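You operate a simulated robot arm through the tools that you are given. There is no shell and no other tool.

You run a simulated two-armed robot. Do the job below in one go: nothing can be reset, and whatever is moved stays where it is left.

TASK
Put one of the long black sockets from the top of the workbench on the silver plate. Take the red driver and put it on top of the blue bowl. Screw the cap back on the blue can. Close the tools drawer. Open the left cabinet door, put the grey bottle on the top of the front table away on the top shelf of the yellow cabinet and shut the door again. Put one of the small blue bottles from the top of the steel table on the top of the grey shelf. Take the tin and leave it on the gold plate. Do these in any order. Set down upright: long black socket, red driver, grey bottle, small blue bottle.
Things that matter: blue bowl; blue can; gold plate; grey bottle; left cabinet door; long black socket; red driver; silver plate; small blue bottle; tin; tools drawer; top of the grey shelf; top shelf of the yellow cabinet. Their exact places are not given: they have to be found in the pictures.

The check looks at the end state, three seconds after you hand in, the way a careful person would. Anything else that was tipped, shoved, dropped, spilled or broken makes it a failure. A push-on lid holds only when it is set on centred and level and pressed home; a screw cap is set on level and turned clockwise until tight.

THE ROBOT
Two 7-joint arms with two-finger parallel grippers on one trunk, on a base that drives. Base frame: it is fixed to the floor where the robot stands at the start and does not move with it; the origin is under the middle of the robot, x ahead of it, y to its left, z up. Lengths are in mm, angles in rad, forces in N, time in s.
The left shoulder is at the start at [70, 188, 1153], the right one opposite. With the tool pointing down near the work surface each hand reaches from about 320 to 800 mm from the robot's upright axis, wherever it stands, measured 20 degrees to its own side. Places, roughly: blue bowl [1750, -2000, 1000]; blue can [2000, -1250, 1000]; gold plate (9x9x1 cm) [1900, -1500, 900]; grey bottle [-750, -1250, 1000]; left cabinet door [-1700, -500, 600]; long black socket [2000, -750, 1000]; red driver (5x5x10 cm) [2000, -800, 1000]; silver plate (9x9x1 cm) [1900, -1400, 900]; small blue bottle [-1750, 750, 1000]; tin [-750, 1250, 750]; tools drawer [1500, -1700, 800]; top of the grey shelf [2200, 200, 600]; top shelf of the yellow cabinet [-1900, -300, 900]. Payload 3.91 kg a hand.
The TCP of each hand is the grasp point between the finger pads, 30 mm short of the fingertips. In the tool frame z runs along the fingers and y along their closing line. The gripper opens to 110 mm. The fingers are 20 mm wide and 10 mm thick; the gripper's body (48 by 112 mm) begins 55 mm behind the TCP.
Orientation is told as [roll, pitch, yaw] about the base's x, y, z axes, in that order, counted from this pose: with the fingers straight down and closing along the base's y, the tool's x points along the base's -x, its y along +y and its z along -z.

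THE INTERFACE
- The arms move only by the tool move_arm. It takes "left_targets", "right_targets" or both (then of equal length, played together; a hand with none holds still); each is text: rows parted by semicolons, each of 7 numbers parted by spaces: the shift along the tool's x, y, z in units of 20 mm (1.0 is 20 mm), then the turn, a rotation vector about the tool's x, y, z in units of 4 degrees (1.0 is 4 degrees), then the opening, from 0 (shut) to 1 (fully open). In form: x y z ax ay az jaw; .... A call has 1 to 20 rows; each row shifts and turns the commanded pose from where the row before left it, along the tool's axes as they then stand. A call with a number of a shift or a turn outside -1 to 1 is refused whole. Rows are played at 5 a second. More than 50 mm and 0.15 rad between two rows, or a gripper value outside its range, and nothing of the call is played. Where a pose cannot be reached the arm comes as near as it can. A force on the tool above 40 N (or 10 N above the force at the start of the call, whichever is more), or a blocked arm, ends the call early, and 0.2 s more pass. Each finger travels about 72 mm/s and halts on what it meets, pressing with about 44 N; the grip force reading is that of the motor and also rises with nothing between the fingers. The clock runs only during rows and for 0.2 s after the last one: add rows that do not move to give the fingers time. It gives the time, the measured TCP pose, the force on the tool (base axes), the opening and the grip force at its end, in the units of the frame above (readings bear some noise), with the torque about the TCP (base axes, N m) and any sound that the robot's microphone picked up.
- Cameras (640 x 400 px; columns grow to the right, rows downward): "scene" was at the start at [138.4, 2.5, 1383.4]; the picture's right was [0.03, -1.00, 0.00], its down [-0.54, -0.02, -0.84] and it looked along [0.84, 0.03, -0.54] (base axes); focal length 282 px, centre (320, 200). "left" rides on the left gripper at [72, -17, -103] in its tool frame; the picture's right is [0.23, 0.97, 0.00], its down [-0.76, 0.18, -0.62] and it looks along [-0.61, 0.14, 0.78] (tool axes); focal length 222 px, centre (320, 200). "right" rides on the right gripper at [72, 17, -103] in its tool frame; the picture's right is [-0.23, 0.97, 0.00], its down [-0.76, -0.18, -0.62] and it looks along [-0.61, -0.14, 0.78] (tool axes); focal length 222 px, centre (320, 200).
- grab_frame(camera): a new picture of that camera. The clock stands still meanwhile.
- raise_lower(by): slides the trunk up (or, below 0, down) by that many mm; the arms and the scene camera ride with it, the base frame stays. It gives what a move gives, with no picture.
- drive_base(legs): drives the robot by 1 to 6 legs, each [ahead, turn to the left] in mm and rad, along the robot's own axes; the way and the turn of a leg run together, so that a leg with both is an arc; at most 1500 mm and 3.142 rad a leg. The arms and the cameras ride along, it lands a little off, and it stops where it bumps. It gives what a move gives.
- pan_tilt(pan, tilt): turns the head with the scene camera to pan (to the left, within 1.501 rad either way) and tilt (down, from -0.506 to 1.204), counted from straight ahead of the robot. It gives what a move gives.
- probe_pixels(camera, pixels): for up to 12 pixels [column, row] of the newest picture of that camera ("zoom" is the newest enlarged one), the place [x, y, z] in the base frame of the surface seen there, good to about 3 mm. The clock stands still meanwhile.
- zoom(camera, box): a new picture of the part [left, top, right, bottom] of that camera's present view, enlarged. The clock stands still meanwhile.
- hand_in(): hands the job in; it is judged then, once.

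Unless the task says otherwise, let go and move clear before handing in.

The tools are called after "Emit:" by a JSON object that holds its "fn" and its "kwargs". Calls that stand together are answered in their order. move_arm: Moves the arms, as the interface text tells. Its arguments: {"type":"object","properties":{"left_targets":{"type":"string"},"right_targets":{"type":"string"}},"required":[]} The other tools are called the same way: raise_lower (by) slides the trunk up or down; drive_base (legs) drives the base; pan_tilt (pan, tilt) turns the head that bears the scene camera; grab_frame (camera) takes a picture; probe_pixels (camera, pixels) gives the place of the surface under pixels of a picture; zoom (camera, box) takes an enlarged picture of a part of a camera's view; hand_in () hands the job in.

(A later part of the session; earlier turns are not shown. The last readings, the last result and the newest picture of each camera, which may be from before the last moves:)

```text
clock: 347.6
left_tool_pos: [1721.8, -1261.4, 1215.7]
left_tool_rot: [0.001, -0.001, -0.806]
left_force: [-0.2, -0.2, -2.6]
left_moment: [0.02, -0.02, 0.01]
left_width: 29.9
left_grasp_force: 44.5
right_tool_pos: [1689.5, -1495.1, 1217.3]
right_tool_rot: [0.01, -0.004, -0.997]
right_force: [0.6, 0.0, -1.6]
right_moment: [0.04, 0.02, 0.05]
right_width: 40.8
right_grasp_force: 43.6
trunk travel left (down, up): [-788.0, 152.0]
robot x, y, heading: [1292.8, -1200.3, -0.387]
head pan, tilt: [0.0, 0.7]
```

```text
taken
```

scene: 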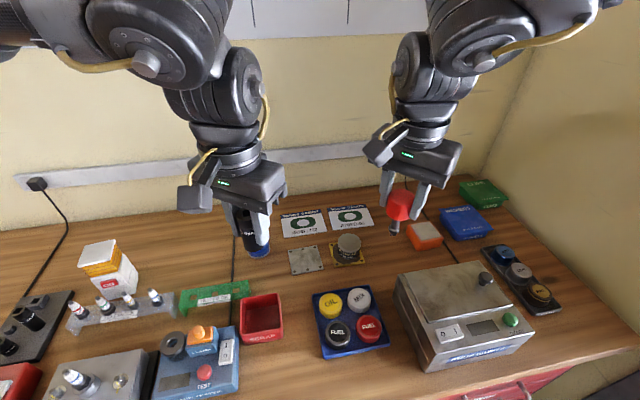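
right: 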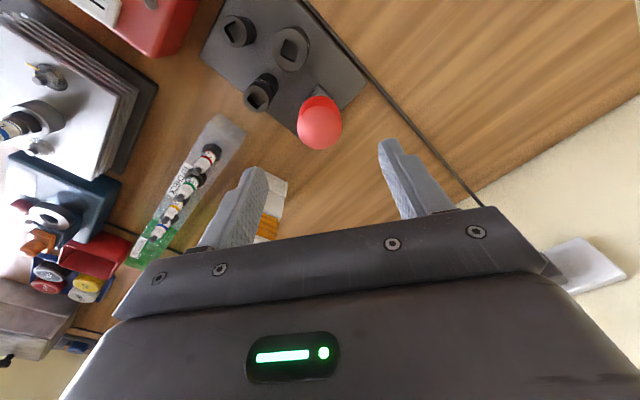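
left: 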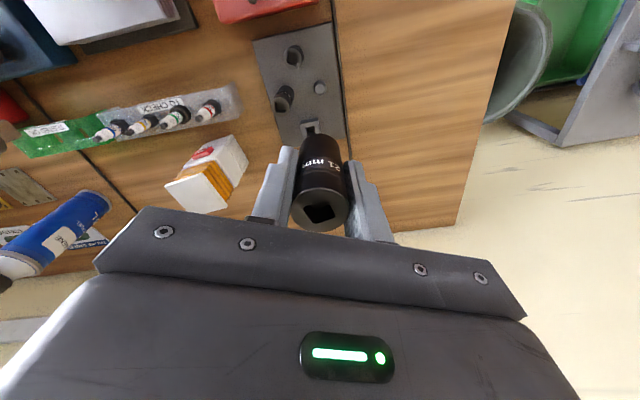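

The silver plate is at (306,260). I'll carry the socket over it: target (1879,-1393), lowering to about z 1040.

Emit:
{"fn": "move_arm", "kwargs": {"left_targets": "-0.927 0.099 0.5 0 0 0 0.15; -0.927 0.099 0.5 0 0 0 0.15; -0.927 0.099 0.8 0 0 0 0.15; -0.927 0.099 0.8 0 0 0 0.15; -0.927 0.099 0.8 0 0 0 0.15; -0.927 0.099 0.8 0 0 0 0.15; -0.927 0.099 0.8 0 0 0 0.15; -0.927 0.099 0.8 0 0 0 0.15; -0.927 0.099 0.8 0 0 0 0.15; -0.927 0.099 0.8 0 0 0 0.15; -0.927 0.099 0.8 0 0 0 0.15; 0 0 0 0 0 0 0.15; 0 0 0 0 0 0 0.15"}}

Emit:
{"fn": "grab_frame", "kwargs": {"camera": "left"}}

Emit:
{"fn": "grab_frame", "kwargs": {"camera": "scene"}}

```text
clock: 350.4
left_tool_pos: [1880.9, -1393.2, 1051.7]
left_tool_rot: [0.0, -0.001, -0.805]
left_force: [-0.6, 0.3, -2.1]
left_moment: [0.01, 0.0, -0.02]
left_width: 30.0
left_grasp_force: 44.1
right_tool_pos: [1689.7, -1495.7, 1217.7]
right_tool_rot: [0.01, -0.006, -0.996]
right_force: [0.2, 0.0, -1.0]
right_moment: [0.02, 0.0, -0.03]
right_width: 40.8
right_grasp_force: 44.2
trunk travel left (down, up): [-788.0, 152.0]
robot x, y, heading: [1296.0, -1200.3, -0.378]
head pan, tilt: [0.0, 0.7]
```

```text
taken
```

left: 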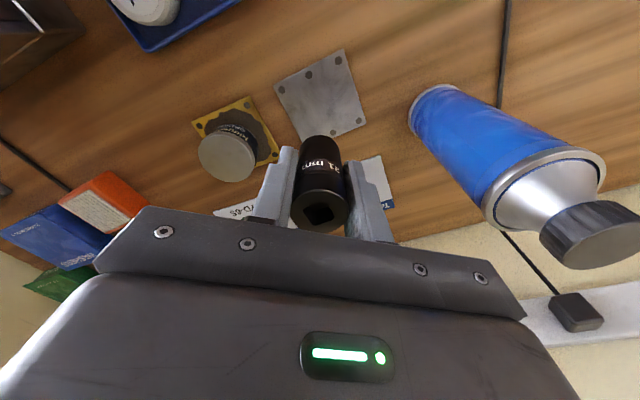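

```text
taken
```

scene: 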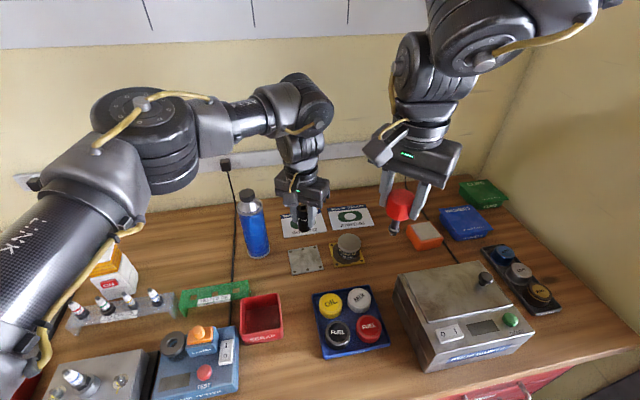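

I'll re-probe the silver plate's corners from this view before lowering.

Emit:
{"fn": "probe_pixels", "kwargs": {"camera": "left", "pixels": [[342, 53], [364, 118], [299, 138], [278, 83], [320, 95], [340, 90], [300, 70]]}}

```text
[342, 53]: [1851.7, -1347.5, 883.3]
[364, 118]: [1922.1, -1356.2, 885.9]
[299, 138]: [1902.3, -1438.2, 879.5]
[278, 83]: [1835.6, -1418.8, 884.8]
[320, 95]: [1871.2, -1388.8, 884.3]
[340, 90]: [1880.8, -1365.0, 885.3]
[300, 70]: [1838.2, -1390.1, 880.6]
```

Plate centre ≈ (1878,-1391), top z≈883.5. I'll correct slightly and lower to just above contact.

Emit:
{"fn": "move_arm", "kwargs": {"left_targets": "0.18 -0.03 0.8 0 0 0 0.15; 0 0 0.9 0 0 0 0.15; 0 0 0.9 0 0 0 0.15; 0 0 0.9 0 0 0 0.15; 0 0 0.9 0 0 0 0.15; 0 0 0.9 0 0 0 0.15; 0 0 0.4 0 0 0 0.15; 0 0 0 0 0 0 0.15"}}

Emit:
{"fn": "move_arm", "kwargs": {"left_targets": "0 0 0.1 0 0 0 0.15; 0 0 0 0 0 0 0.15"}}

Emit:
{"fn": "zoom", "kwargs": {"camera": "scene", "box": [250, 170, 390, 290]}}

```text
clock: 352.2
left_tool_pos: [1877.3, -1391.0, 937.8]
left_tool_rot: [-0.001, -0.004, -0.805]
left_force: [-0.3, -0.6, -1.3]
left_moment: [-0.02, -0.02, -0.02]
left_width: 29.8
left_grasp_force: 43.7
right_tool_pos: [1690.1, -1495.7, 1217.1]
right_tool_rot: [0.009, -0.005, -0.997]
right_force: [0.0, 0.2, -2.8]
right_moment: [0.03, 0.02, -0.01]
right_width: 40.6
right_grasp_force: 44.1
trunk travel left (down, up): [-788.0, 152.0]
robot x, y, heading: [1296.5, -1199.5, -0.38]
head pan, tilt: [0.0, 0.7]
```

```text
clock: 352.8
left_tool_pos: [1877.5, -1392.6, 936.1]
left_tool_rot: [0.002, -0.001, -0.804]
left_force: [0.0, 0.3, -1.6]
left_moment: [-0.01, -0.02, 0.0]
left_width: 29.6
left_grasp_force: 43.9
right_tool_pos: [1690.7, -1494.5, 1217.8]
right_tool_rot: [0.007, -0.005, -0.996]
right_force: [-0.1, 0.1, -1.6]
right_moment: [0.01, 0.03, 0.04]
right_width: 40.5
right_grasp_force: 44.4
trunk travel left (down, up): [-788.0, 152.0]
robot x, y, heading: [1298.1, -1199.5, -0.381]
head pan, tilt: [0.0, 0.7]
```

```text
3.33 times, centred on (320, 230) of scene
```

zoom: 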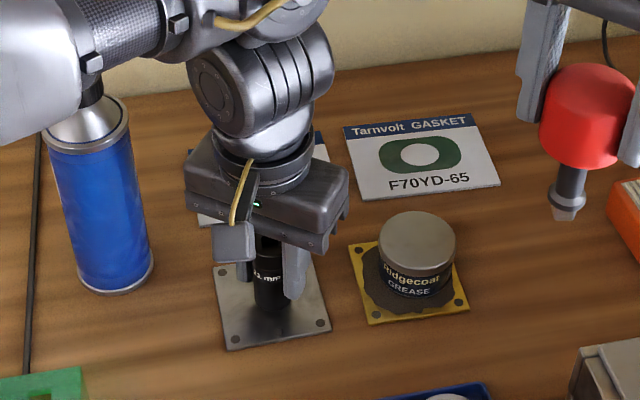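

Nearly down. I'll step down to contact.

Emit:
{"fn": "move_arm", "kwargs": {"left_targets": "0 0 0.1 0 0 0 0.15; 0 0 0 0 0 0 0.15"}}

Emit:
{"fn": "move_arm", "kwargs": {"left_targets": "0 0 0.08 0 0 0 0.15; 0 0 0 0 0 0 0.15"}}

Emit:
{"fn": "move_arm", "kwargs": {"left_targets": "0 0 0.06 0 0 0 0.15; 0 0 0 0 0 0 0.15"}}

```text
clock: 353.4
left_tool_pos: [1875.9, -1392.6, 933.3]
left_tool_rot: [0.0, 0.0, -0.803]
left_force: [0.3, 0.7, -1.5]
left_moment: [0.02, -0.02, 0.01]
left_width: 30.0
left_grasp_force: 43.9
right_tool_pos: [1688.7, -1495.2, 1218.3]
right_tool_rot: [0.008, -0.005, -0.995]
right_force: [0.5, -0.2, -1.1]
right_moment: [-0.01, -0.01, -0.01]
right_width: 40.6
right_grasp_force: 43.8
trunk travel left (down, up): [-788.0, 152.0]
robot x, y, heading: [1296.8, -1200.2, -0.383]
head pan, tilt: [0.0, 0.7]
```

```text
clock: 354.0
left_tool_pos: [1878.0, -1392.3, 932.4]
left_tool_rot: [-0.002, -0.002, -0.804]
left_force: [0.5, 0.7, -2.1]
left_moment: [0.0, 0.0, 0.01]
left_width: 29.6
left_grasp_force: 43.8
right_tool_pos: [1690.5, -1495.6, 1216.2]
right_tool_rot: [0.009, -0.008, -0.996]
right_force: [-1.0, 0.5, -1.4]
right_moment: [0.01, -0.03, 0.0]
right_width: 40.7
right_grasp_force: 43.5
trunk travel left (down, up): [-788.0, 152.0]
robot x, y, heading: [1294.5, -1196.5, -0.382]
head pan, tilt: [0.0, 0.7]
```

```text
clock: 354.6
left_tool_pos: [1876.5, -1391.9, 930.6]
left_tool_rot: [-0.001, -0.002, -0.806]
left_force: [-0.4, -1.1, -1.1]
left_moment: [0.01, -0.01, 0.03]
left_width: 30.0
left_grasp_force: 43.8
right_tool_pos: [1690.3, -1496.8, 1216.4]
right_tool_rot: [0.008, -0.005, -0.996]
right_force: [-0.2, -0.6, -2.4]
right_moment: [0.0, -0.01, 0.01]
right_width: 40.8
right_grasp_force: 43.9
trunk travel left (down, up): [-788.0, 152.0]
robot x, y, heading: [1294.5, -1198.0, -0.383]
head pan, tilt: [0.0, 0.7]
```

Emit:
{"fn": "move_arm", "kwargs": {"left_targets": "0 0 0.06 0 0 0 0.15; 0 0 0 0 0 0 0.15"}}

Emit:
{"fn": "move_arm", "kwargs": {"left_targets": "0 0 0.06 0 0 0 0.15; 0 0 0 0 0 0 0.15"}}

Emit:
{"fn": "move_arm", "kwargs": {"left_targets": "0 0 0.06 0 0 0 0.15; 0 0 0 0 0 0 0.15"}}

```text
clock: 355.2
left_tool_pos: [1877.3, -1391.9, 931.6]
left_tool_rot: [0.001, -0.004, -0.803]
left_force: [0.8, -1.2, 8.7]
left_moment: [-0.02, 0.04, -0.03]
left_width: 29.9
left_grasp_force: 44.6
right_tool_pos: [1688.7, -1494.9, 1217.9]
right_tool_rot: [0.007, -0.006, -0.997]
right_force: [-0.5, 0.4, -1.2]
right_moment: [0.02, -0.02, 0.01]
right_width: 41.0
right_grasp_force: 44.5
trunk travel left (down, up): [-788.0, 152.0]
robot x, y, heading: [1295.5, -1202.0, -0.384]
head pan, tilt: [0.0, 0.7]
```

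```text
clock: 355.8
left_tool_pos: [1876.3, -1392.0, 931.0]
left_tool_rot: [0.001, -0.008, -0.802]
left_force: [4.3, -1.8, 23.0]
left_moment: [-0.02, 0.05, 0.06]
left_width: 29.9
left_grasp_force: 43.8
right_tool_pos: [1689.1, -1494.9, 1218.7]
right_tool_rot: [0.008, -0.007, -0.996]
right_force: [-0.8, -0.5, -1.0]
right_moment: [0.04, 0.02, 0.02]
right_width: 40.6
right_grasp_force: 44.1
trunk travel left (down, up): [-788.0, 152.0]
robot x, y, heading: [1298.6, -1199.6, -0.38]
head pan, tilt: [0.0, 0.7]
```

```text
clock: 356.4
left_tool_pos: [1875.1, -1390.8, 930.5]
left_tool_rot: [0.001, -0.009, -0.804]
left_force: [8.9, -3.2, 34.0]
left_moment: [-0.06, -0.06, -0.01]
left_width: 29.8
left_grasp_force: 43.7
right_tool_pos: [1687.4, -1495.0, 1217.7]
right_tool_rot: [0.012, -0.006, -0.996]
right_force: [0.0, 0.7, -2.1]
right_moment: [0.01, 0.0, 0.01]
right_width: 40.7
right_grasp_force: 43.6
trunk travel left (down, up): [-788.0, 152.0]
robot x, y, heading: [1295.6, -1201.4, -0.382]
head pan, tilt: [0.0, 0.7]
```

Contact at ~931 and now 34 N; I'll relieve the pressure first, then open.

Emit:
{"fn": "move_arm", "kwargs": {"left_targets": "0 0 -0.06 0 0 0 0.15; 0 0 -0.06 0 0 0 0.15; 0 0 0 0 0 0 0.15"}}

Emit:
{"fn": "move_arm", "kwargs": {"left_targets": "0 0 0 0 0 0 0.3; 0 0 0 0 0 0 0.4; 0 0 0 0 0 0 0.5; 0 0 0 0 0 0 0.5"}}

Emit:
{"fn": "move_arm", "kwargs": {"left_targets": "0 0 -0.5 0 0 0 0.5; 0 0 -0.8 0 0 0 0.5; 0 0 -1 0 0 0 0.5; 0 0 -1 0 0 0 0.5; 0 0 -1 0 0 0 0.5; 0 0 -1 0 0 0 0.5; 0 0 0 0 0 0 0.5"}}

Emit:
{"fn": "zoom", "kwargs": {"camera": "scene", "box": [220, 170, 390, 290]}}

```text
clock: 357.2
left_tool_pos: [1875.8, -1391.8, 931.5]
left_tool_rot: [0.001, -0.004, -0.804]
left_force: [8.3, -5.1, 23.3]
left_moment: [-0.24, -0.16, 0.05]
left_width: 30.2
left_grasp_force: 44.0
right_tool_pos: [1689.3, -1494.6, 1219.1]
right_tool_rot: [0.009, -0.006, -0.996]
right_force: [-0.7, 0.6, -2.0]
right_moment: [0.0, 0.0, 0.01]
right_width: 40.7
right_grasp_force: 44.3
trunk travel left (down, up): [-788.0, 152.0]
robot x, y, heading: [1295.2, -1201.6, -0.381]
head pan, tilt: [0.0, 0.7]
```

```text
clock: 358.2
left_tool_pos: [1876.7, -1391.8, 930.0]
left_tool_rot: [0.001, -0.003, -0.805]
left_force: [-0.8, -0.4, -0.6]
left_moment: [0.01, -0.03, 0.01]
left_width: 55.2
left_grasp_force: 0.1
right_tool_pos: [1689.2, -1496.5, 1217.3]
right_tool_rot: [0.01, -0.006, -0.998]
right_force: [0.0, 1.1, -0.9]
right_moment: [0.0, -0.04, 0.0]
right_width: 40.6
right_grasp_force: 43.7
trunk travel left (down, up): [-788.0, 152.0]
robot x, y, heading: [1299.3, -1202.9, -0.382]
head pan, tilt: [0.0, 0.7]
```

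```text
clock: 359.8
left_tool_pos: [1876.7, -1391.2, 1035.0]
left_tool_rot: [-0.001, -0.002, -0.805]
left_force: [0.8, -0.1, -0.4]
left_moment: [-0.03, 0.03, 0.03]
left_width: 54.9
left_grasp_force: 0.1
right_tool_pos: [1690.0, -1496.0, 1217.6]
right_tool_rot: [0.008, -0.005, -0.997]
right_force: [0.7, 0.8, -2.0]
right_moment: [0.02, 0.03, 0.03]
right_width: 40.7
right_grasp_force: 44.4
trunk travel left (down, up): [-788.0, 152.0]
robot x, y, heading: [1295.6, -1199.0, -0.383]
head pan, tilt: [0.0, 0.7]
```

```text
3.33 times, centred on (305, 230) of scene
```

zoom: 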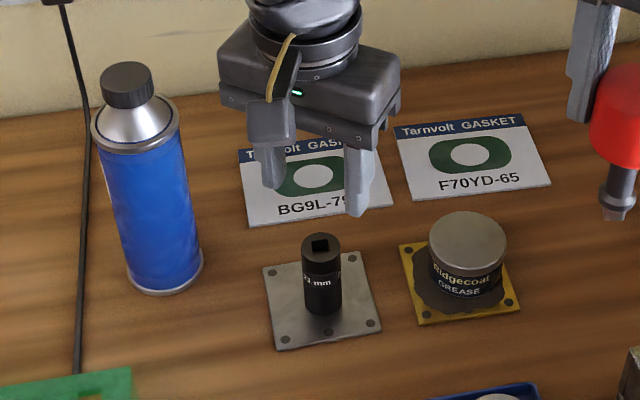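

The socket stands on the silver plate. I'll retract the left hand up and back, then turn the robot so the right arm can reach the blue bowl.

Emit:
{"fn": "move_arm", "kwargs": {"left_targets": "0 0 -1 0 0 0 0.5; 0 0 -1 0 0 0 0.5; 0 0 -1 0 0 0 0.5; 0 0 -1 0 0 0 0.5; 0 0 -1 0 0 0 0.5; 0.5 0 -1 0 0 0 0.5; 1 0 -1 0 0 0 0.5; 1 0 -1 0 0 0 0.5; 1 0 -1 0 0 0 0.5; 1 0 0 0 0 0 0.5; 1 0 0 0 0 0 0.5; 1 0 0 0 0 0 0.5; 1 0 0 0 0 0 0.5; 1 0 0 0 0 0 0.5; 1 0 0 0 0 0 0.5"}}

Emit:
{"fn": "drive_base", "kwargs": {"legs": [[0, 0.38]]}}

Emit:
{"fn": "pan_tilt", "kwargs": {"pan": -0.7, "tilt": 0.7}}

Emit:
{"fn": "grab_frame", "kwargs": {"camera": "scene"}}

```text
clock: 363.0
left_tool_pos: [1743.7, -1253.5, 1215.7]
left_tool_rot: [0.0, -0.002, -0.803]
left_force: [0.9, 0.2, -0.7]
left_moment: [0.0, 0.02, 0.01]
left_width: 54.9
left_grasp_force: 0.1
right_tool_pos: [1688.0, -1496.1, 1217.9]
right_tool_rot: [0.01, -0.006, -0.996]
right_force: [-0.5, 1.2, -0.2]
right_moment: [0.0, 0.04, -0.02]
right_width: 40.6
right_grasp_force: 44.4
trunk travel left (down, up): [-788.0, 152.0]
robot x, y, heading: [1295.7, -1200.7, -0.384]
head pan, tilt: [0.0, 0.7]
```

```text
clock: 364.5
left_tool_pos: [1733.0, -1085.2, 1215.2]
left_tool_rot: [0.002, -0.002, -0.424]
left_force: [0.1, 0.3, 0.8]
left_moment: [-0.01, 0.03, -0.03]
left_width: 54.9
left_grasp_force: 0.0
right_tool_pos: [1770.4, -1329.6, 1218.5]
right_tool_rot: [0.008, -0.004, -0.616]
right_force: [-0.7, 0.7, -1.3]
right_moment: [0.0, 0.0, 0.0]
right_width: 40.7
right_grasp_force: 43.5
trunk travel left (down, up): [-788.0, 152.0]
robot x, y, heading: [1292.4, -1198.9, -0.006]
head pan, tilt: [0.0, 0.7]
```

```text
clock: 365.6
left_tool_pos: [1731.0, -1083.3, 1215.2]
left_tool_rot: [0.003, -0.002, -0.424]
left_force: [0.4, 0.5, 0.1]
left_moment: [-0.01, 0.01, -0.03]
left_width: 55.2
left_grasp_force: 0.0
right_tool_pos: [1771.6, -1328.8, 1218.9]
right_tool_rot: [0.009, -0.005, -0.616]
right_force: [0.7, -0.1, -1.6]
right_moment: [0.0, -0.02, 0.0]
right_width: 40.7
right_grasp_force: 44.4
trunk travel left (down, up): [-788.0, 152.0]
robot x, y, heading: [1294.4, -1198.6, 0.003]
head pan, tilt: [-0.7, 0.7]
```

```text
taken
```

scene: 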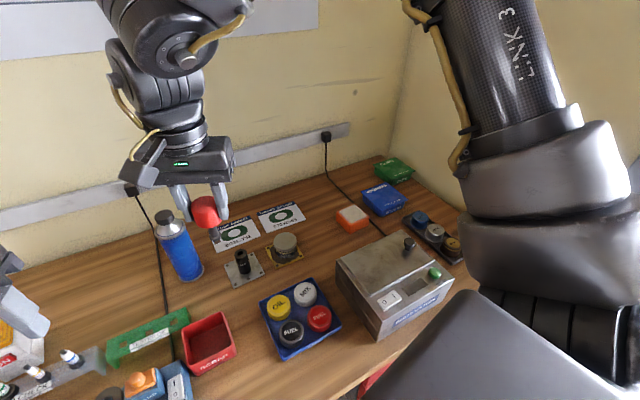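

Everything on the bench stands upright. I'll turn the right hand further clockwise, then swing it toward the blue bowl at a safe height.

Emit:
{"fn": "move_arm", "kwargs": {"right_targets": "0 0 0 0 0 1 0.25; 0 0 0 0 0 1 0.25; 0 0 0 0 0 1 0.25; 0 0 0 0 0 1 0.25; 0 0 0 0 0 1 0.25; 0 0 0 0 0 1 0.25; 0 0 0 0 0 1 0.25; 0 0 0 0 0 1 0.25; 0 0 0 0 0 1 0.25; 0 0 0 0 0 1 0.25; 0 0 0 0 0 0 0.25"}}

```text
clock: 368.0
left_tool_pos: [1733.4, -1084.0, 1216.4]
left_tool_rot: [0.0, -0.002, -0.424]
left_force: [0.1, 0.1, 0.6]
left_moment: [0.0, 0.02, -0.03]
left_width: 55.0
left_grasp_force: 0.0
right_tool_pos: [1771.2, -1328.9, 1217.7]
right_tool_rot: [0.01, 0.003, -1.316]
right_force: [0.1, 0.0, -1.9]
right_moment: [-0.04, 0.0, 0.04]
right_width: 40.6
right_grasp_force: 43.8
trunk travel left (down, up): [-788.0, 152.0]
robot x, y, heading: [1292.5, -1198.0, -0.005]
head pan, tilt: [-0.7, 0.7]
```

Now I'll move the driver across to the right in two stages at the same height.

Emit:
{"fn": "move_arm", "kwargs": {"right_targets": "-0.95 -0.413 0 0 0 0 0.25; -0.95 -0.413 0 0 0 0 0.25; -0.95 -0.413 0 0 0 0 0.25; -0.95 -0.413 0 0 0 0 0.25; -0.95 -0.413 0 0 0 0 0.25; -0.95 -0.413 0 0 0 0 0.25; -0.95 -0.413 0 0 0 0 0.25; -0.95 -0.413 0 0 0 0 0.25; -0.95 -0.413 0 0 0 0 0.25; -0.95 -0.413 0 0 0 0 0.25; -0.95 -0.413 0 0 0 0 0.25; -0.95 -0.413 0 0 0 0 0.25; -0.95 -0.413 0 0 0 0 0.25; -0.95 -0.413 0 0 0 0 0.25; 0 0 0 0 0 0 0.25"}}

Emit:
{"fn": "grab_frame", "kwargs": {"camera": "scene"}}

```text
clock: 371.2
left_tool_pos: [1733.3, -1083.8, 1215.3]
left_tool_rot: [0.0, -0.001, -0.425]
left_force: [-0.4, 0.5, -0.3]
left_moment: [-0.01, 0.02, 0.05]
left_width: 55.3
left_grasp_force: 0.1
right_tool_pos: [1726.2, -1613.5, 1215.8]
right_tool_rot: [0.011, 0.001, -1.315]
right_force: [-1.0, -0.1, -1.5]
right_moment: [-0.03, 0.01, -0.03]
right_width: 40.9
right_grasp_force: 44.5
trunk travel left (down, up): [-788.0, 152.0]
robot x, y, heading: [1294.8, -1195.2, 0.004]
head pan, tilt: [-0.7, 0.7]
```

```text
taken
```

scene: 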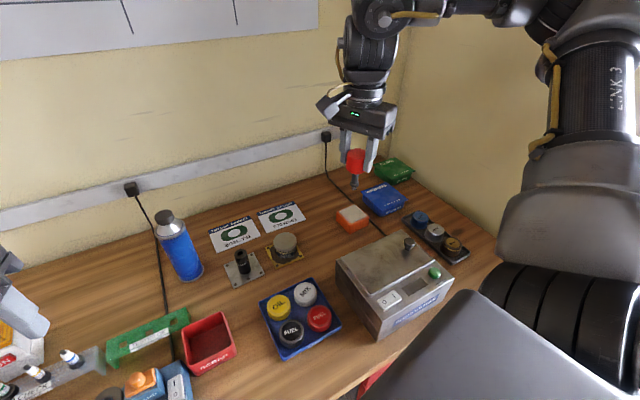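

I'll zoom on the bowls to study the blue bowl's top and re-probe its position.

Emit:
{"fn": "zoom", "kwargs": {"camera": "scene", "box": [395, 200, 475, 270]}}

Emit:
{"fn": "probe_pixels", "kwargs": {"camera": "zoom", "pixels": [[203, 105], [180, 100], [225, 102], [203, 85], [200, 125], [185, 115], [222, 115], [203, 140], [140, 120], [240, 75]]}}

```text
5.71 times, centred on (435, 235) of scene
```

zoom: 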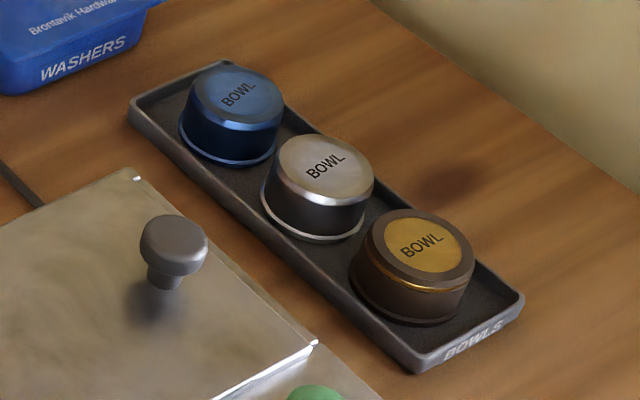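

```text
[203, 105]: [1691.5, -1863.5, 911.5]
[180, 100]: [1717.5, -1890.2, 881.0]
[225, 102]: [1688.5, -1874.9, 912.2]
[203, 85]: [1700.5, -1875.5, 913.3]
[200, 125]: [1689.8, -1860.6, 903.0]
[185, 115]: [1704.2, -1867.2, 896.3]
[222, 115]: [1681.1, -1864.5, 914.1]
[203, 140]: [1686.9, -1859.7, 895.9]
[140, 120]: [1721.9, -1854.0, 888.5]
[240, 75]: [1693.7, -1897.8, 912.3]
```

Emit:
{"fn": "probe_pixels", "kwargs": {"camera": "zoom", "pixels": [[240, 92], [204, 90], [278, 94], [240, 67], [238, 116], [215, 75], [268, 76], [212, 108], [268, 110], [228, 92], [252, 92]]}}

```text
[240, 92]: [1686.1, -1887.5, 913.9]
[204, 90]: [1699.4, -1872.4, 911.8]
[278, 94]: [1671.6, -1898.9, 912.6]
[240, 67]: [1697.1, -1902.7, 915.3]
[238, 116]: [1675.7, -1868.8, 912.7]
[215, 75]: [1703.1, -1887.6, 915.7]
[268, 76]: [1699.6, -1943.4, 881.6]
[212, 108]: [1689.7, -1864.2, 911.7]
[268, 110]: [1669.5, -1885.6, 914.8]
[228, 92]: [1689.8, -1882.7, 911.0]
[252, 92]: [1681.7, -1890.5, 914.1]
```

The blue bowl has a flat top, centre ≈ (1686,-1886), radius ~19, z≈913. I'll measure the driver's tip height relative to the hand.

Emit:
{"fn": "zoom", "kwargs": {"camera": "scene", "box": [335, 140, 383, 195]}}

Emit:
{"fn": "probe_pixels", "kwargs": {"camera": "zoom", "pixels": [[270, 350], [270, 340], [270, 330], [270, 320], [270, 310], [270, 300], [270, 290], [265, 360], [275, 355], [265, 345], [280, 335]]}}

```text
7.27 times, centred on (359, 168) of scene
```

zoom: 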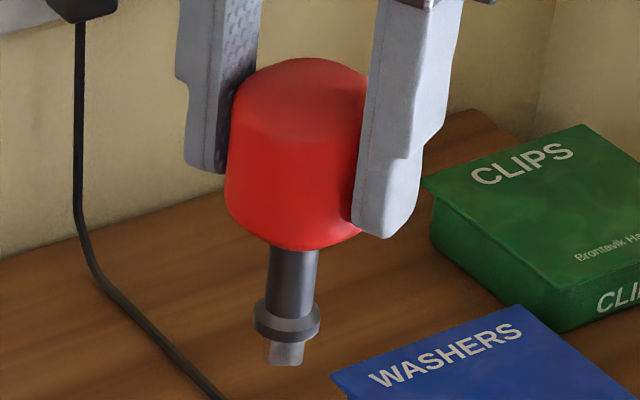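

```text
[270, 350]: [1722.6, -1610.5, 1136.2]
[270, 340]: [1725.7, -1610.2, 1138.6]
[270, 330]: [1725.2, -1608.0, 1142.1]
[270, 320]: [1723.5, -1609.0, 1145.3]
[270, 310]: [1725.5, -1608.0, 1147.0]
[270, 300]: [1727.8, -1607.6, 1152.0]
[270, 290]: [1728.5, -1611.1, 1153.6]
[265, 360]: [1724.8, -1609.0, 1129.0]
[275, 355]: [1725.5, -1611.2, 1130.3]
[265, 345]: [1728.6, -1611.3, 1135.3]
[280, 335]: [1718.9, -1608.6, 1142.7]
```

Tip bottom is ≈ TCP−88, so contact is expected at TCP≈1001. I'll move over the bowl, staying high first.

Emit:
{"fn": "move_arm", "kwargs": {"right_targets": "-0.975 -0.415 0 0 0 0 0.25; -0.975 -0.415 0 0 0 0 0.25; -0.975 -0.415 0 0 0 0 0.25; -0.975 -0.415 0 0 0 0 0.25; -0.975 -0.415 0 0 0 0 0.25; -0.975 -0.415 0 0 0 0 0.25; -0.975 -0.415 0 0 0 0 0.25; -0.975 -0.415 0.3 0 0 0 0.25; -0.975 -0.415 0.6 0 0 0 0.25; -0.975 -0.415 0.8 0 0 0 0.25; -0.975 -0.415 0.8 0 0 0 0.25; -0.975 -0.415 0.8 0 0 0 0.25; -0.975 -0.415 0.8 0 0 0 0.25; 0 0 0 0 0 0 0.25; 0 0 0 0 0 0 0.25"}}

Emit:
{"fn": "grab_frame", "kwargs": {"camera": "scene"}}

Emit:
{"fn": "grab_frame", "kwargs": {"camera": "right"}}

```text
clock: 374.4
left_tool_pos: [1732.1, -1084.5, 1214.7]
left_tool_rot: [0.0, -0.002, -0.424]
left_force: [0.5, 1.1, 0.6]
left_moment: [0.0, -0.02, -0.02]
left_width: 55.1
left_grasp_force: 0.0
right_tool_pos: [1719.6, -1777.2, 1088.5]
right_tool_rot: [0.011, -0.003, -1.32]
right_force: [0.1, -0.1, -1.5]
right_moment: [-0.01, 0.02, 0.01]
right_width: 40.7
right_grasp_force: 44.1
right hand out of reach, approached as far as the arm can: row 4, 5, 6, 7, 8, 9, 10, 11, 12, 13
trunk travel left (down, up): [-788.0, 152.0]
robot x, y, heading: [1297.8, -1198.9, -0.003]
head pan, tilt: [-0.7, 0.7]
```

```text
taken
```

scene: 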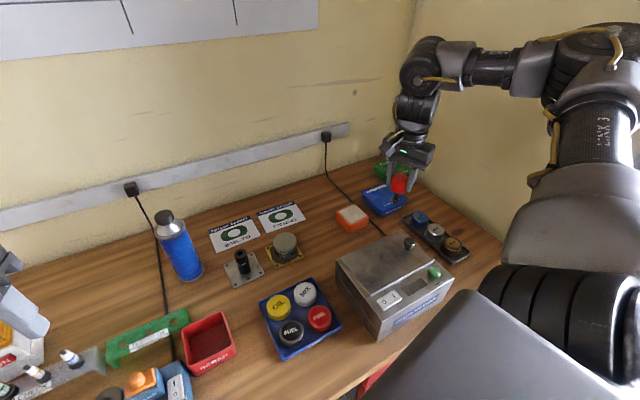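

```text
taken
```

right: 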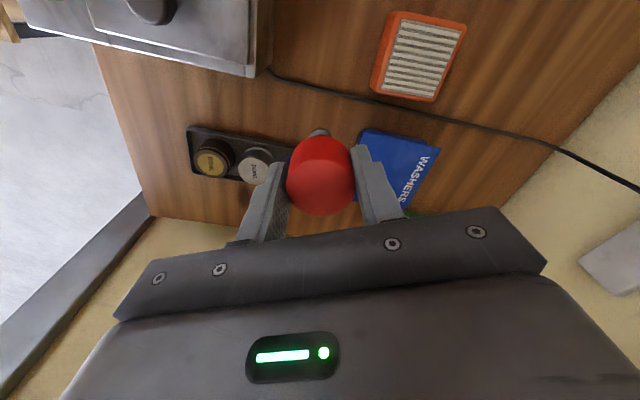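

The right arm reached its limit at (1720,-1777), short of the bowl. I'll lift the driver, bring the hand back in, and reposition the base farther to the right and back.

Emit:
{"fn": "move_arm", "kwargs": {"right_targets": "0 0 -1 0 0 0 0.25; 0 0 -1 0 0 0 0.25; 0 0 -1 0 0 0 0.25; 0 0 -1 0 0 0 0.25; 0 0 -1 0 0 0 0.25; 0 0 -1 0 0 0 0.25; 0.95 0.2 0 0 0 0 0.25; 0.95 0.2 0 0 0 0 0.25; 0.95 0.1 0 0 0 0 0.25; 0.95 0 0 0 0 0 0.25; 0.95 -0.2 0 0 0 0 0.25; 0.95 -0.2 0 0 0 0 0.25; 0.95 -0.2 0 0 0 0 0.25; 0.95 -0.2 0 0 0 0 0.25; 0.95 -0.2 0 0 0 0 0.25; 0.95 -0.2 0 0 0 0 0.25; 0.95 -0.2 0 0 0 0 0.25; 0.95 -0.2 0 0 0 0 0.25; 0.95 -0.2 0 0 0 0 0.25; 0.95 -0.2 0 0 0 0 0.25"}}

Emit:
{"fn": "grab_frame", "kwargs": {"camera": "scene"}}

```text
clock: 378.6
left_tool_pos: [1732.6, -1083.1, 1213.8]
left_tool_rot: [0.002, -0.001, -0.426]
left_force: [0.2, 0.2, -0.4]
left_moment: [-0.02, -0.01, -0.03]
left_width: 55.2
left_grasp_force: 0.1
right_tool_pos: [1654.1, -1499.7, 1180.5]
right_tool_rot: [0.01, -0.001, -1.317]
right_force: [-0.4, 0.7, -1.9]
right_moment: [-0.03, 0.0, 0.0]
right_width: 40.9
right_grasp_force: 43.9
right hand out of reach, approached as far as the arm can: row 1, 2, 3, 4, 5, 6
trunk travel left (down, up): [-788.0, 152.0]
robot x, y, heading: [1294.1, -1197.4, -0.001]
head pan, tilt: [-0.7, 0.7]
```

```text
taken
```

scene: 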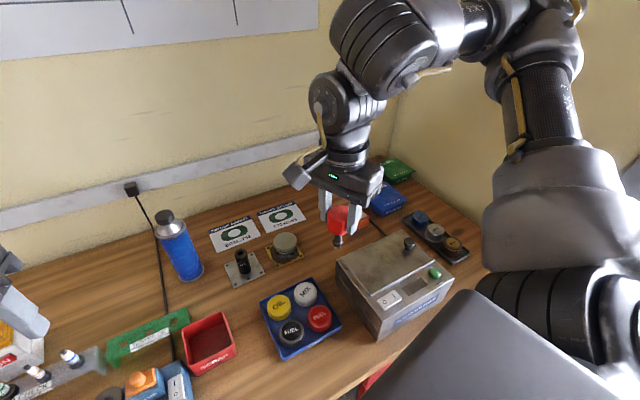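

I'll raise the hand slightly and reposition: back up, turn left, reverse along the bench, and turn to face it again.

Emit:
{"fn": "move_arm", "kwargs": {"right_targets": "0 0 -1 0 0 0 0.25; 0 0 -1 0 0 0 0.25; 0 0 0 0 0 0 0.25"}}

Emit:
{"fn": "drive_base", "kwargs": {"legs": [[-110, 0], [0, 1.38], [-285, 0], [0, -1.57]]}}

Emit:
{"fn": "pan_tilt", "kwargs": {"pan": -0.4, "tilt": 0.65}}

Emit:
{"fn": "grab_frame", "kwargs": {"camera": "scene"}}

```text
clock: 379.4
left_tool_pos: [1731.9, -1084.9, 1215.2]
left_tool_rot: [0.003, -0.002, -0.425]
left_force: [0.6, 0.3, 0.3]
left_moment: [-0.02, -0.04, 0.0]
left_width: 55.0
left_grasp_force: 0.1
right_tool_pos: [1654.5, -1502.0, 1220.2]
right_tool_rot: [0.008, 0.003, -1.314]
right_force: [0.5, 0.5, -1.8]
right_moment: [0.04, -0.02, -0.03]
right_width: 40.7
right_grasp_force: 44.1
trunk travel left (down, up): [-788.0, 152.0]
robot x, y, heading: [1294.2, -1198.6, -0.004]
head pan, tilt: [-0.7, 0.7]
```

```text
clock: 389.4
left_tool_pos: [1518.5, -1543.2, 1225.5]
left_tool_rot: [0.115, -0.025, -0.607]
left_force: [-0.5, 2.1, 0.6]
left_moment: [-0.13, -0.01, -0.03]
left_width: 55.3
left_grasp_force: 0.1
right_tool_pos: [1411.8, -1902.3, 1207.6]
right_tool_rot: [0.125, 0.107, -1.384]
right_force: [-0.1, 1.8, -1.2]
right_moment: [-0.07, -0.14, 0.0]
right_width: 40.4
right_grasp_force: 43.9
trunk travel left (down, up): [-788.0, 152.0]
robot x, y, heading: [1153.5, -1478.9, -0.078]
head pan, tilt: [-0.7, 0.7]
stopped in leg 4: the robot was blocked; the commanded pose is now the measured one
```

```text
clock: 390.2
left_tool_pos: [1538.2, -1516.1, 1223.0]
left_tool_rot: [0.09, -0.016, -0.614]
left_force: [-0.4, 0.6, 0.1]
left_moment: [0.02, -0.06, -0.01]
left_width: 54.9
left_grasp_force: 0.1
right_tool_pos: [1425.4, -1896.8, 1219.4]
right_tool_rot: [0.094, 0.038, -1.379]
right_force: [-0.9, -0.9, -2.0]
right_moment: [0.05, 0.01, 0.0]
right_width: 40.6
right_grasp_force: 43.6
trunk travel left (down, up): [-788.0, 152.0]
robot x, y, heading: [1155.5, -1478.1, -0.082]
head pan, tilt: [-0.4, 0.649]
```

```text
taken
```

scene: 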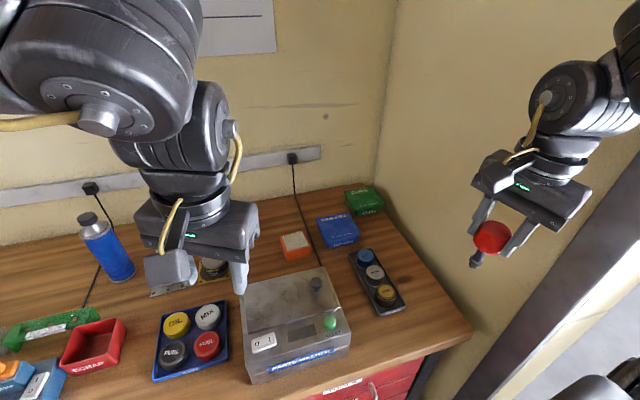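

The last turn was blocked and the hands are tilted ~0.09 rad: the right elbow likely touched the door-side wall. I'll turn back left a bit to free it.

Emit:
{"fn": "drive_base", "kwargs": {"legs": [[0, 0.25]]}}

Emit:
{"fn": "move_arm", "kwargs": {"right_targets": "0 0 0 0 0 0 0.25; 0 0 0 0 0 0 0.25"}}

Emit:
{"fn": "pan_tilt", "kwargs": {"pan": -1.2, "tilt": 0.4}}

Emit:
{"fn": "grab_frame", "kwargs": {"camera": "scene"}}

```text
clock: 391.1
left_tool_pos: [1523.3, -1485.7, 1228.0]
left_tool_rot: [0.092, -0.026, -0.545]
left_force: [0.4, -0.2, -0.2]
left_moment: [0.04, 0.01, -0.02]
left_width: 55.1
left_grasp_force: 0.1
right_tool_pos: [1435.7, -1874.1, 1223.3]
right_tool_rot: [0.115, 0.041, -1.314]
right_force: [0.3, -0.2, -1.5]
right_moment: [0.0, 0.04, -0.04]
right_width: 40.7
right_grasp_force: 43.7
trunk travel left (down, up): [-788.0, 152.0]
robot x, y, heading: [1146.5, -1478.5, -0.046]
head pan, tilt: [-0.4, 0.649]
stopped in leg 1: the robot was blocked; the commanded pose is now the measured one
```

```text
clock: 391.7
left_tool_pos: [1520.4, -1485.8, 1228.1]
left_tool_rot: [0.095, -0.029, -0.542]
left_force: [0.4, 0.8, 0.3]
left_moment: [0.03, 0.0, -0.02]
left_width: 55.2
left_grasp_force: 0.0
right_tool_pos: [1434.4, -1871.7, 1222.2]
right_tool_rot: [0.113, 0.041, -1.31]
right_force: [0.1, -0.1, -1.0]
right_moment: [-0.01, 0.01, 0.02]
right_width: 40.8
right_grasp_force: 44.5
trunk travel left (down, up): [-788.0, 152.0]
robot x, y, heading: [1152.3, -1483.8, -0.042]
head pan, tilt: [-0.4, 0.649]
```

```text
clock: 392.8
left_tool_pos: [1520.3, -1486.9, 1229.0]
left_tool_rot: [0.094, -0.029, -0.542]
left_force: [0.3, 0.2, 0.4]
left_moment: [-0.01, 0.01, -0.02]
left_width: 55.2
left_grasp_force: 0.0
right_tool_pos: [1433.4, -1872.8, 1222.1]
right_tool_rot: [0.116, 0.043, -1.31]
right_force: [-0.3, 0.0, -1.4]
right_moment: [0.0, -0.01, 0.01]
right_width: 40.5
right_grasp_force: 44.0
trunk travel left (down, up): [-788.0, 152.0]
robot x, y, heading: [1151.5, -1480.8, -0.046]
head pan, tilt: [-1.201, 0.4]
```

```text
taken
```

scene: 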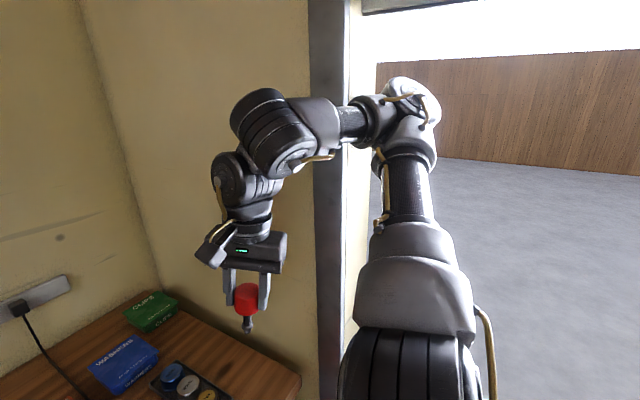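

The base is still blocked; I need to see what touches. I'll probe the right arm and the post in this view.

Emit:
{"fn": "probe_pixels", "kwargs": {"camera": "scene", "pixels": [[410, 115], [350, 120], [380, 105], [325, 200], [327, 300], [265, 130], [300, 110], [355, 60], [400, 200], [350, 250], [330, 60], [420, 300]]}}

Emit:
{"fn": "grab_frame", "kwargs": {"camera": "right"}}

Emit:
{"fn": "grab_frame", "kwargs": {"camera": "left"}}

```text
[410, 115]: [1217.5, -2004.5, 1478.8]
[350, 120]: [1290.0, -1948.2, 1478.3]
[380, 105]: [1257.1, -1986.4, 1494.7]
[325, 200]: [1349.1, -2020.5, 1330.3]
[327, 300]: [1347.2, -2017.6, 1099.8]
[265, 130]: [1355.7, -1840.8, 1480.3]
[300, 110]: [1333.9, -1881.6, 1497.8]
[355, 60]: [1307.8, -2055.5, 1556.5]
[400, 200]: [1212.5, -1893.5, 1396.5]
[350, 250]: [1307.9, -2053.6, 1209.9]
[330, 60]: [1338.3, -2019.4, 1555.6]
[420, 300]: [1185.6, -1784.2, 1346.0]
```

```text
taken
```

right: 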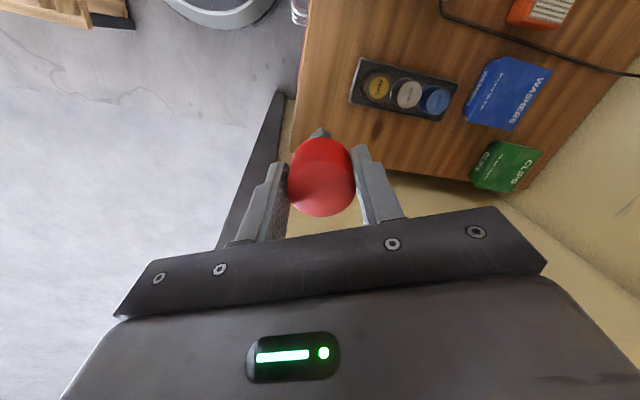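

```text
taken
```

left: 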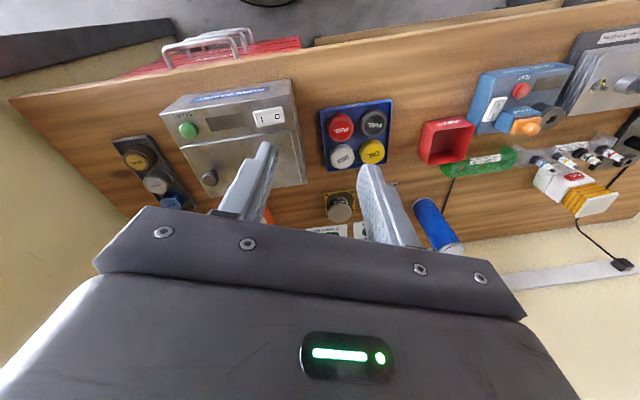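

The elbow sits just beyond the door post, so turning left is blocked; turning right moves everything away from it. I'll turn right in steps and then back out.

Emit:
{"fn": "drive_base", "kwargs": {"legs": [[0, -0.3]]}}

Emit:
{"fn": "grab_frame", "kwargs": {"camera": "scene"}}

```text
clock: 394.2
left_tool_pos: [1522.1, -1602.1, 1221.6]
left_tool_rot: [0.084, -0.014, -0.845]
left_force: [-0.4, 0.5, 0.8]
left_moment: [-0.01, -0.06, -0.03]
left_width: 54.9
left_grasp_force: 0.0
right_tool_pos: [1325.3, -1944.5, 1218.2]
right_tool_rot: [0.095, 0.044, -1.611]
right_force: [-0.7, 0.8, -2.0]
right_moment: [0.06, -0.05, 0.0]
right_width: 40.9
right_grasp_force: 43.5
trunk travel left (down, up): [-788.0, 152.0]
robot x, y, heading: [1151.5, -1483.5, -0.334]
head pan, tilt: [-1.201, 0.4]
```

```text
taken
```

scene: 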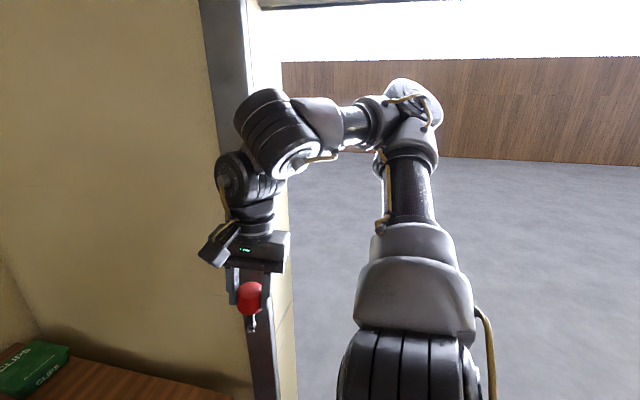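

It turned freely. I'll continue right to heading ≈ -2.08, reverse 160 mm, and turn back left to face the bench.

Emit:
{"fn": "drive_base", "kwargs": {"legs": [[0, -1.742], [-165, 0]]}}

Emit:
{"fn": "pan_tilt", "kwargs": {"pan": 0.0, "tilt": 0.6}}

Emit:
{"fn": "grab_frame", "kwargs": {"camera": "scene"}}

```text
clock: 399.8
left_tool_pos: [1050.8, -1685.0, 1220.3]
left_tool_rot: [0.082, -0.012, -2.578]
left_force: [0.2, 0.0, 0.5]
left_moment: [0.01, 0.0, -0.03]
left_width: 54.8
left_grasp_force: 0.0
right_tool_pos: [744.4, -1433.8, 1216.4]
right_tool_rot: [0.091, 0.045, 2.936]
right_force: [0.6, -0.6, -1.9]
right_moment: [0.02, 0.01, 0.0]
right_width: 40.7
right_grasp_force: 43.9
trunk travel left (down, up): [-788.0, 152.0]
robot x, y, heading: [1234.9, -1335.5, -2.065]
head pan, tilt: [-1.201, 0.4]
```

```text
clock: 401.2
left_tool_pos: [1053.2, -1682.7, 1221.6]
left_tool_rot: [0.084, -0.011, -2.577]
left_force: [0.7, 0.8, -0.3]
left_moment: [0.01, -0.02, -0.02]
left_width: 55.0
left_grasp_force: 0.1
right_tool_pos: [746.5, -1430.8, 1217.5]
right_tool_rot: [0.093, 0.044, 2.935]
right_force: [-0.3, -0.1, -2.1]
right_moment: [-0.01, 0.0, 0.02]
right_width: 40.8
right_grasp_force: 43.7
trunk travel left (down, up): [-788.0, 152.0]
robot x, y, heading: [1233.9, -1335.3, -2.074]
head pan, tilt: [0.0, 0.6]
```

```text
taken
```

scene: 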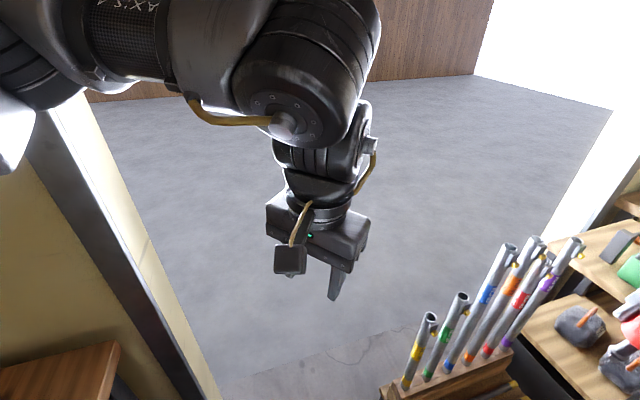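

Clear of the post. Both hands were pushed off-level (roll ≈0.09), so I'll level them and bring them back to a normal spacing in front of the robot.

Emit:
{"fn": "move_arm", "kwargs": {"left_targets": "0 0 0 0.6 0.08 0 0.5; 0 0 0 0.6 0.08 0 0.5; 0.41 0.856 0 0 0 0 0.5; 0.41 0.856 0 0 0 0 0.5; 0.41 0.856 0 0 0 0 0.5; 0.41 0.856 0 0 0 0 0.5; 0.41 0.856 0 0 0 0 0.5; 0.41 0.856 0 0 0 0 0.5; 0.41 0.856 0 0 0 0 0.5; 0.41 0.856 0 0 0 0 0.5; 0.41 0.856 0 0 0 0 0.5; 0.41 0.856 0 0 0 0 0.5; 0 0 0 0 0 0 0.5", "right_targets": "0 0 0 0.6 -0.315 0 0.25; 0 0 0 0.6 -0.315 0 0.25; 0.83 0.876 0 0 0 0 0.25; 0.83 0.876 0 0 0 0 0.25; 0.83 0.876 0 0 0 0 0.25; 0.83 0.876 0 0 0 0 0.25; 0.83 0.876 0 0 0 0 0.25; 0.83 0.876 0 0 0 0 0.25; 0.83 0.876 0 0 0 0 0.25; 0.83 0.876 0 0 0 0 0.25; 0.83 0.876 0 0 0 0 0.25; 0.83 0.876 0 0 0 0 0.25; 0.83 0.876 0 0 0 0 0.25"}}

Emit:
{"fn": "grab_frame", "kwargs": {"camera": "scene"}}

```text
clock: 404.0
left_tool_pos: [1215.0, -1785.8, 1220.7]
left_tool_rot: [-0.003, 0.0, -2.578]
left_force: [0.0, -1.2, -0.6]
left_moment: [0.02, -0.03, 0.01]
left_width: 55.0
left_grasp_force: 0.2
right_tool_pos: [885.9, -1659.3, 1219.3]
right_tool_rot: [0.009, 0.001, 2.934]
right_force: [-0.2, 0.5, -1.7]
right_moment: [-0.01, -0.01, 0.01]
right_width: 40.7
right_grasp_force: 44.3
trunk travel left (down, up): [-788.0, 152.0]
robot x, y, heading: [1232.5, -1340.1, -2.071]
head pan, tilt: [0.0, 0.6]
```

```text
taken
```

scene: 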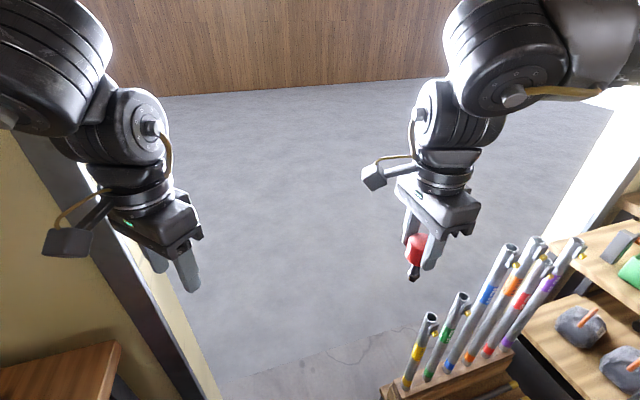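

Hands are level again. I'll turn left to face the bench (heading ≈ -0.19).

Emit:
{"fn": "drive_base", "kwargs": {"legs": [[0, 1.88]]}}

Emit:
{"fn": "pan_tilt", "kwargs": {"pan": -0.5, "tilt": 0.65}}

Emit:
{"fn": "grab_frame", "kwargs": {"camera": "scene"}}

```text
clock: 408.9
left_tool_pos: [1665.9, -1218.6, 1222.5]
left_tool_rot: [0.001, 0.002, -0.703]
left_force: [0.6, -0.4, 0.1]
left_moment: [-0.01, -0.03, -0.03]
left_width: 54.9
left_grasp_force: 0.0
right_tool_pos: [1645.9, -1571.3, 1219.2]
right_tool_rot: [0.011, 0.0, -1.475]
right_force: [-0.6, 0.0, -1.1]
right_moment: [0.01, -0.02, 0.0]
right_width: 40.6
right_grasp_force: 43.9
trunk travel left (down, up): [-788.0, 152.0]
robot x, y, heading: [1235.5, -1337.3, -0.196]
head pan, tilt: [0.0, 0.6]
```

```text
clock: 409.9
left_tool_pos: [1665.1, -1219.1, 1220.5]
left_tool_rot: [-0.002, -0.003, -0.704]
left_force: [0.8, 0.0, 0.1]
left_moment: [-0.01, -0.02, 0.0]
left_width: 55.0
left_grasp_force: 0.0
right_tool_pos: [1644.1, -1570.4, 1219.1]
right_tool_rot: [0.009, -0.001, -1.474]
right_force: [0.6, -0.7, -2.5]
right_moment: [0.02, -0.02, 0.03]
right_width: 40.7
right_grasp_force: 44.0
trunk travel left (down, up): [-788.0, 152.0]
robot x, y, heading: [1236.0, -1335.6, -0.195]
head pan, tilt: [-0.499, 0.649]
```

```text
taken
```

scene: 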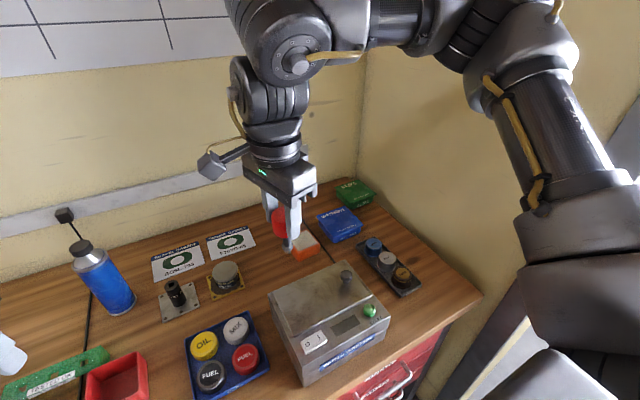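

I'll move the driver toward the bowl from here: along to (1686,-1886), lowering to about z 1140.

Emit:
{"fn": "move_arm", "kwargs": {"right_targets": "-0.995 0.035 0.25 0 0 0 0.25; -0.995 0.035 0.25 0 0 0 0.25; -0.995 0.035 0.25 0 0 0 0.25; -0.995 0.035 0.25 0 0 0 0.25; -0.995 0.035 0.25 0 0 0 0.25; -0.995 0.035 0.25 0 0 0 0.25; -0.995 0.035 0.25 0 0 0 0.25; -0.995 0.035 0.25 0 0 0 0.25; -0.995 0.035 0.25 0 0 0 0.25; -0.995 0.035 0.25 0 0 0 0.25; -0.995 0.035 0.25 0 0 0 0.25; -0.995 0.035 0.25 0 0 0 0.25; -0.995 0.035 0.25 0 0 0 0.25; -0.995 0.035 0.25 0 0 0 0.25; -0.995 0.035 0.25 0 0 0 0.25; -0.995 0.035 0.25 0 0 0 0.25; 0 0 0 0 0 0 0.25"}}

Emit:
{"fn": "grab_frame", "kwargs": {"camera": "scene"}}

Emit:
{"fn": "grab_frame", "kwargs": {"camera": "right"}}

```text
clock: 413.5
left_tool_pos: [1665.6, -1219.8, 1221.8]
left_tool_rot: [-0.001, -0.002, -0.703]
left_force: [0.3, -0.1, 0.6]
left_moment: [0.01, -0.05, -0.03]
left_width: 54.8
left_grasp_force: 0.1
right_tool_pos: [1685.8, -1886.7, 1138.8]
right_tool_rot: [0.01, 0.001, -1.473]
right_force: [-0.4, -0.3, -2.4]
right_moment: [0.0, 0.03, 0.0]
right_width: 40.5
right_grasp_force: 44.0
trunk travel left (down, up): [-788.0, 152.0]
robot x, y, heading: [1233.3, -1339.1, -0.196]
head pan, tilt: [-0.499, 0.649]
```

```text
taken
```

scene: 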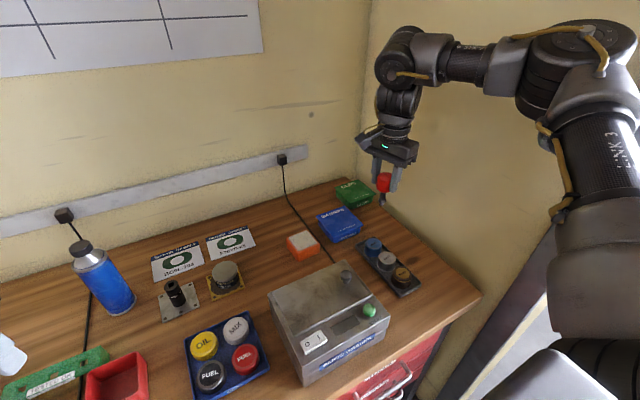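

```text
taken
```

right: 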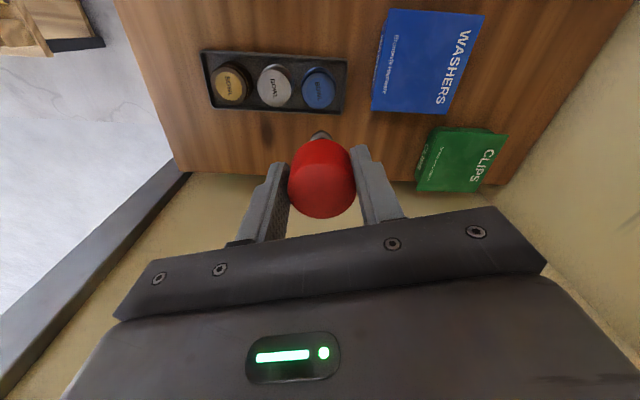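

The hand is right over the bowl. I'll refine the blue bowl's centre from the right camera.

Emit:
{"fn": "zoom", "kwargs": {"camera": "right", "box": [280, 60, 350, 120]}}

Emit:
{"fn": "probe_pixels", "kwargs": {"camera": "zoom", "pixels": [[320, 200], [230, 200], [420, 200], [320, 120], [320, 280], [250, 140], [400, 140], [250, 260], [400, 260]]}}

```text
6.67 times, centred on (315, 90) of right
```

zoom: 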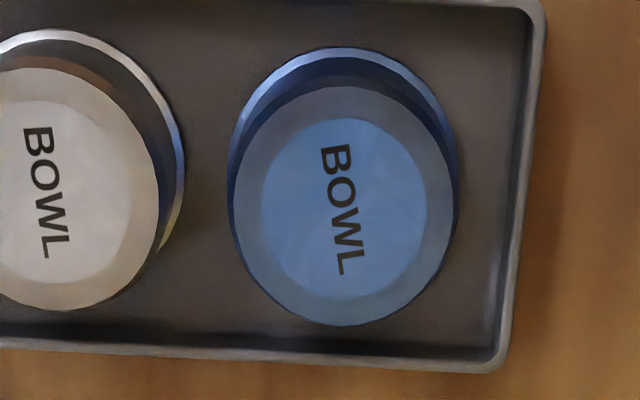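

```text
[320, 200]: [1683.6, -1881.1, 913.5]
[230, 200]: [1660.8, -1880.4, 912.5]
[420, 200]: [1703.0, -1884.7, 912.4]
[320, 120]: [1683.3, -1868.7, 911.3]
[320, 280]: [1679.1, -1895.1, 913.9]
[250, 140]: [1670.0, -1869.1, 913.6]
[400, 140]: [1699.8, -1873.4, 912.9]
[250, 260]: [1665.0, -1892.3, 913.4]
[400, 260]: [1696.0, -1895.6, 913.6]
```

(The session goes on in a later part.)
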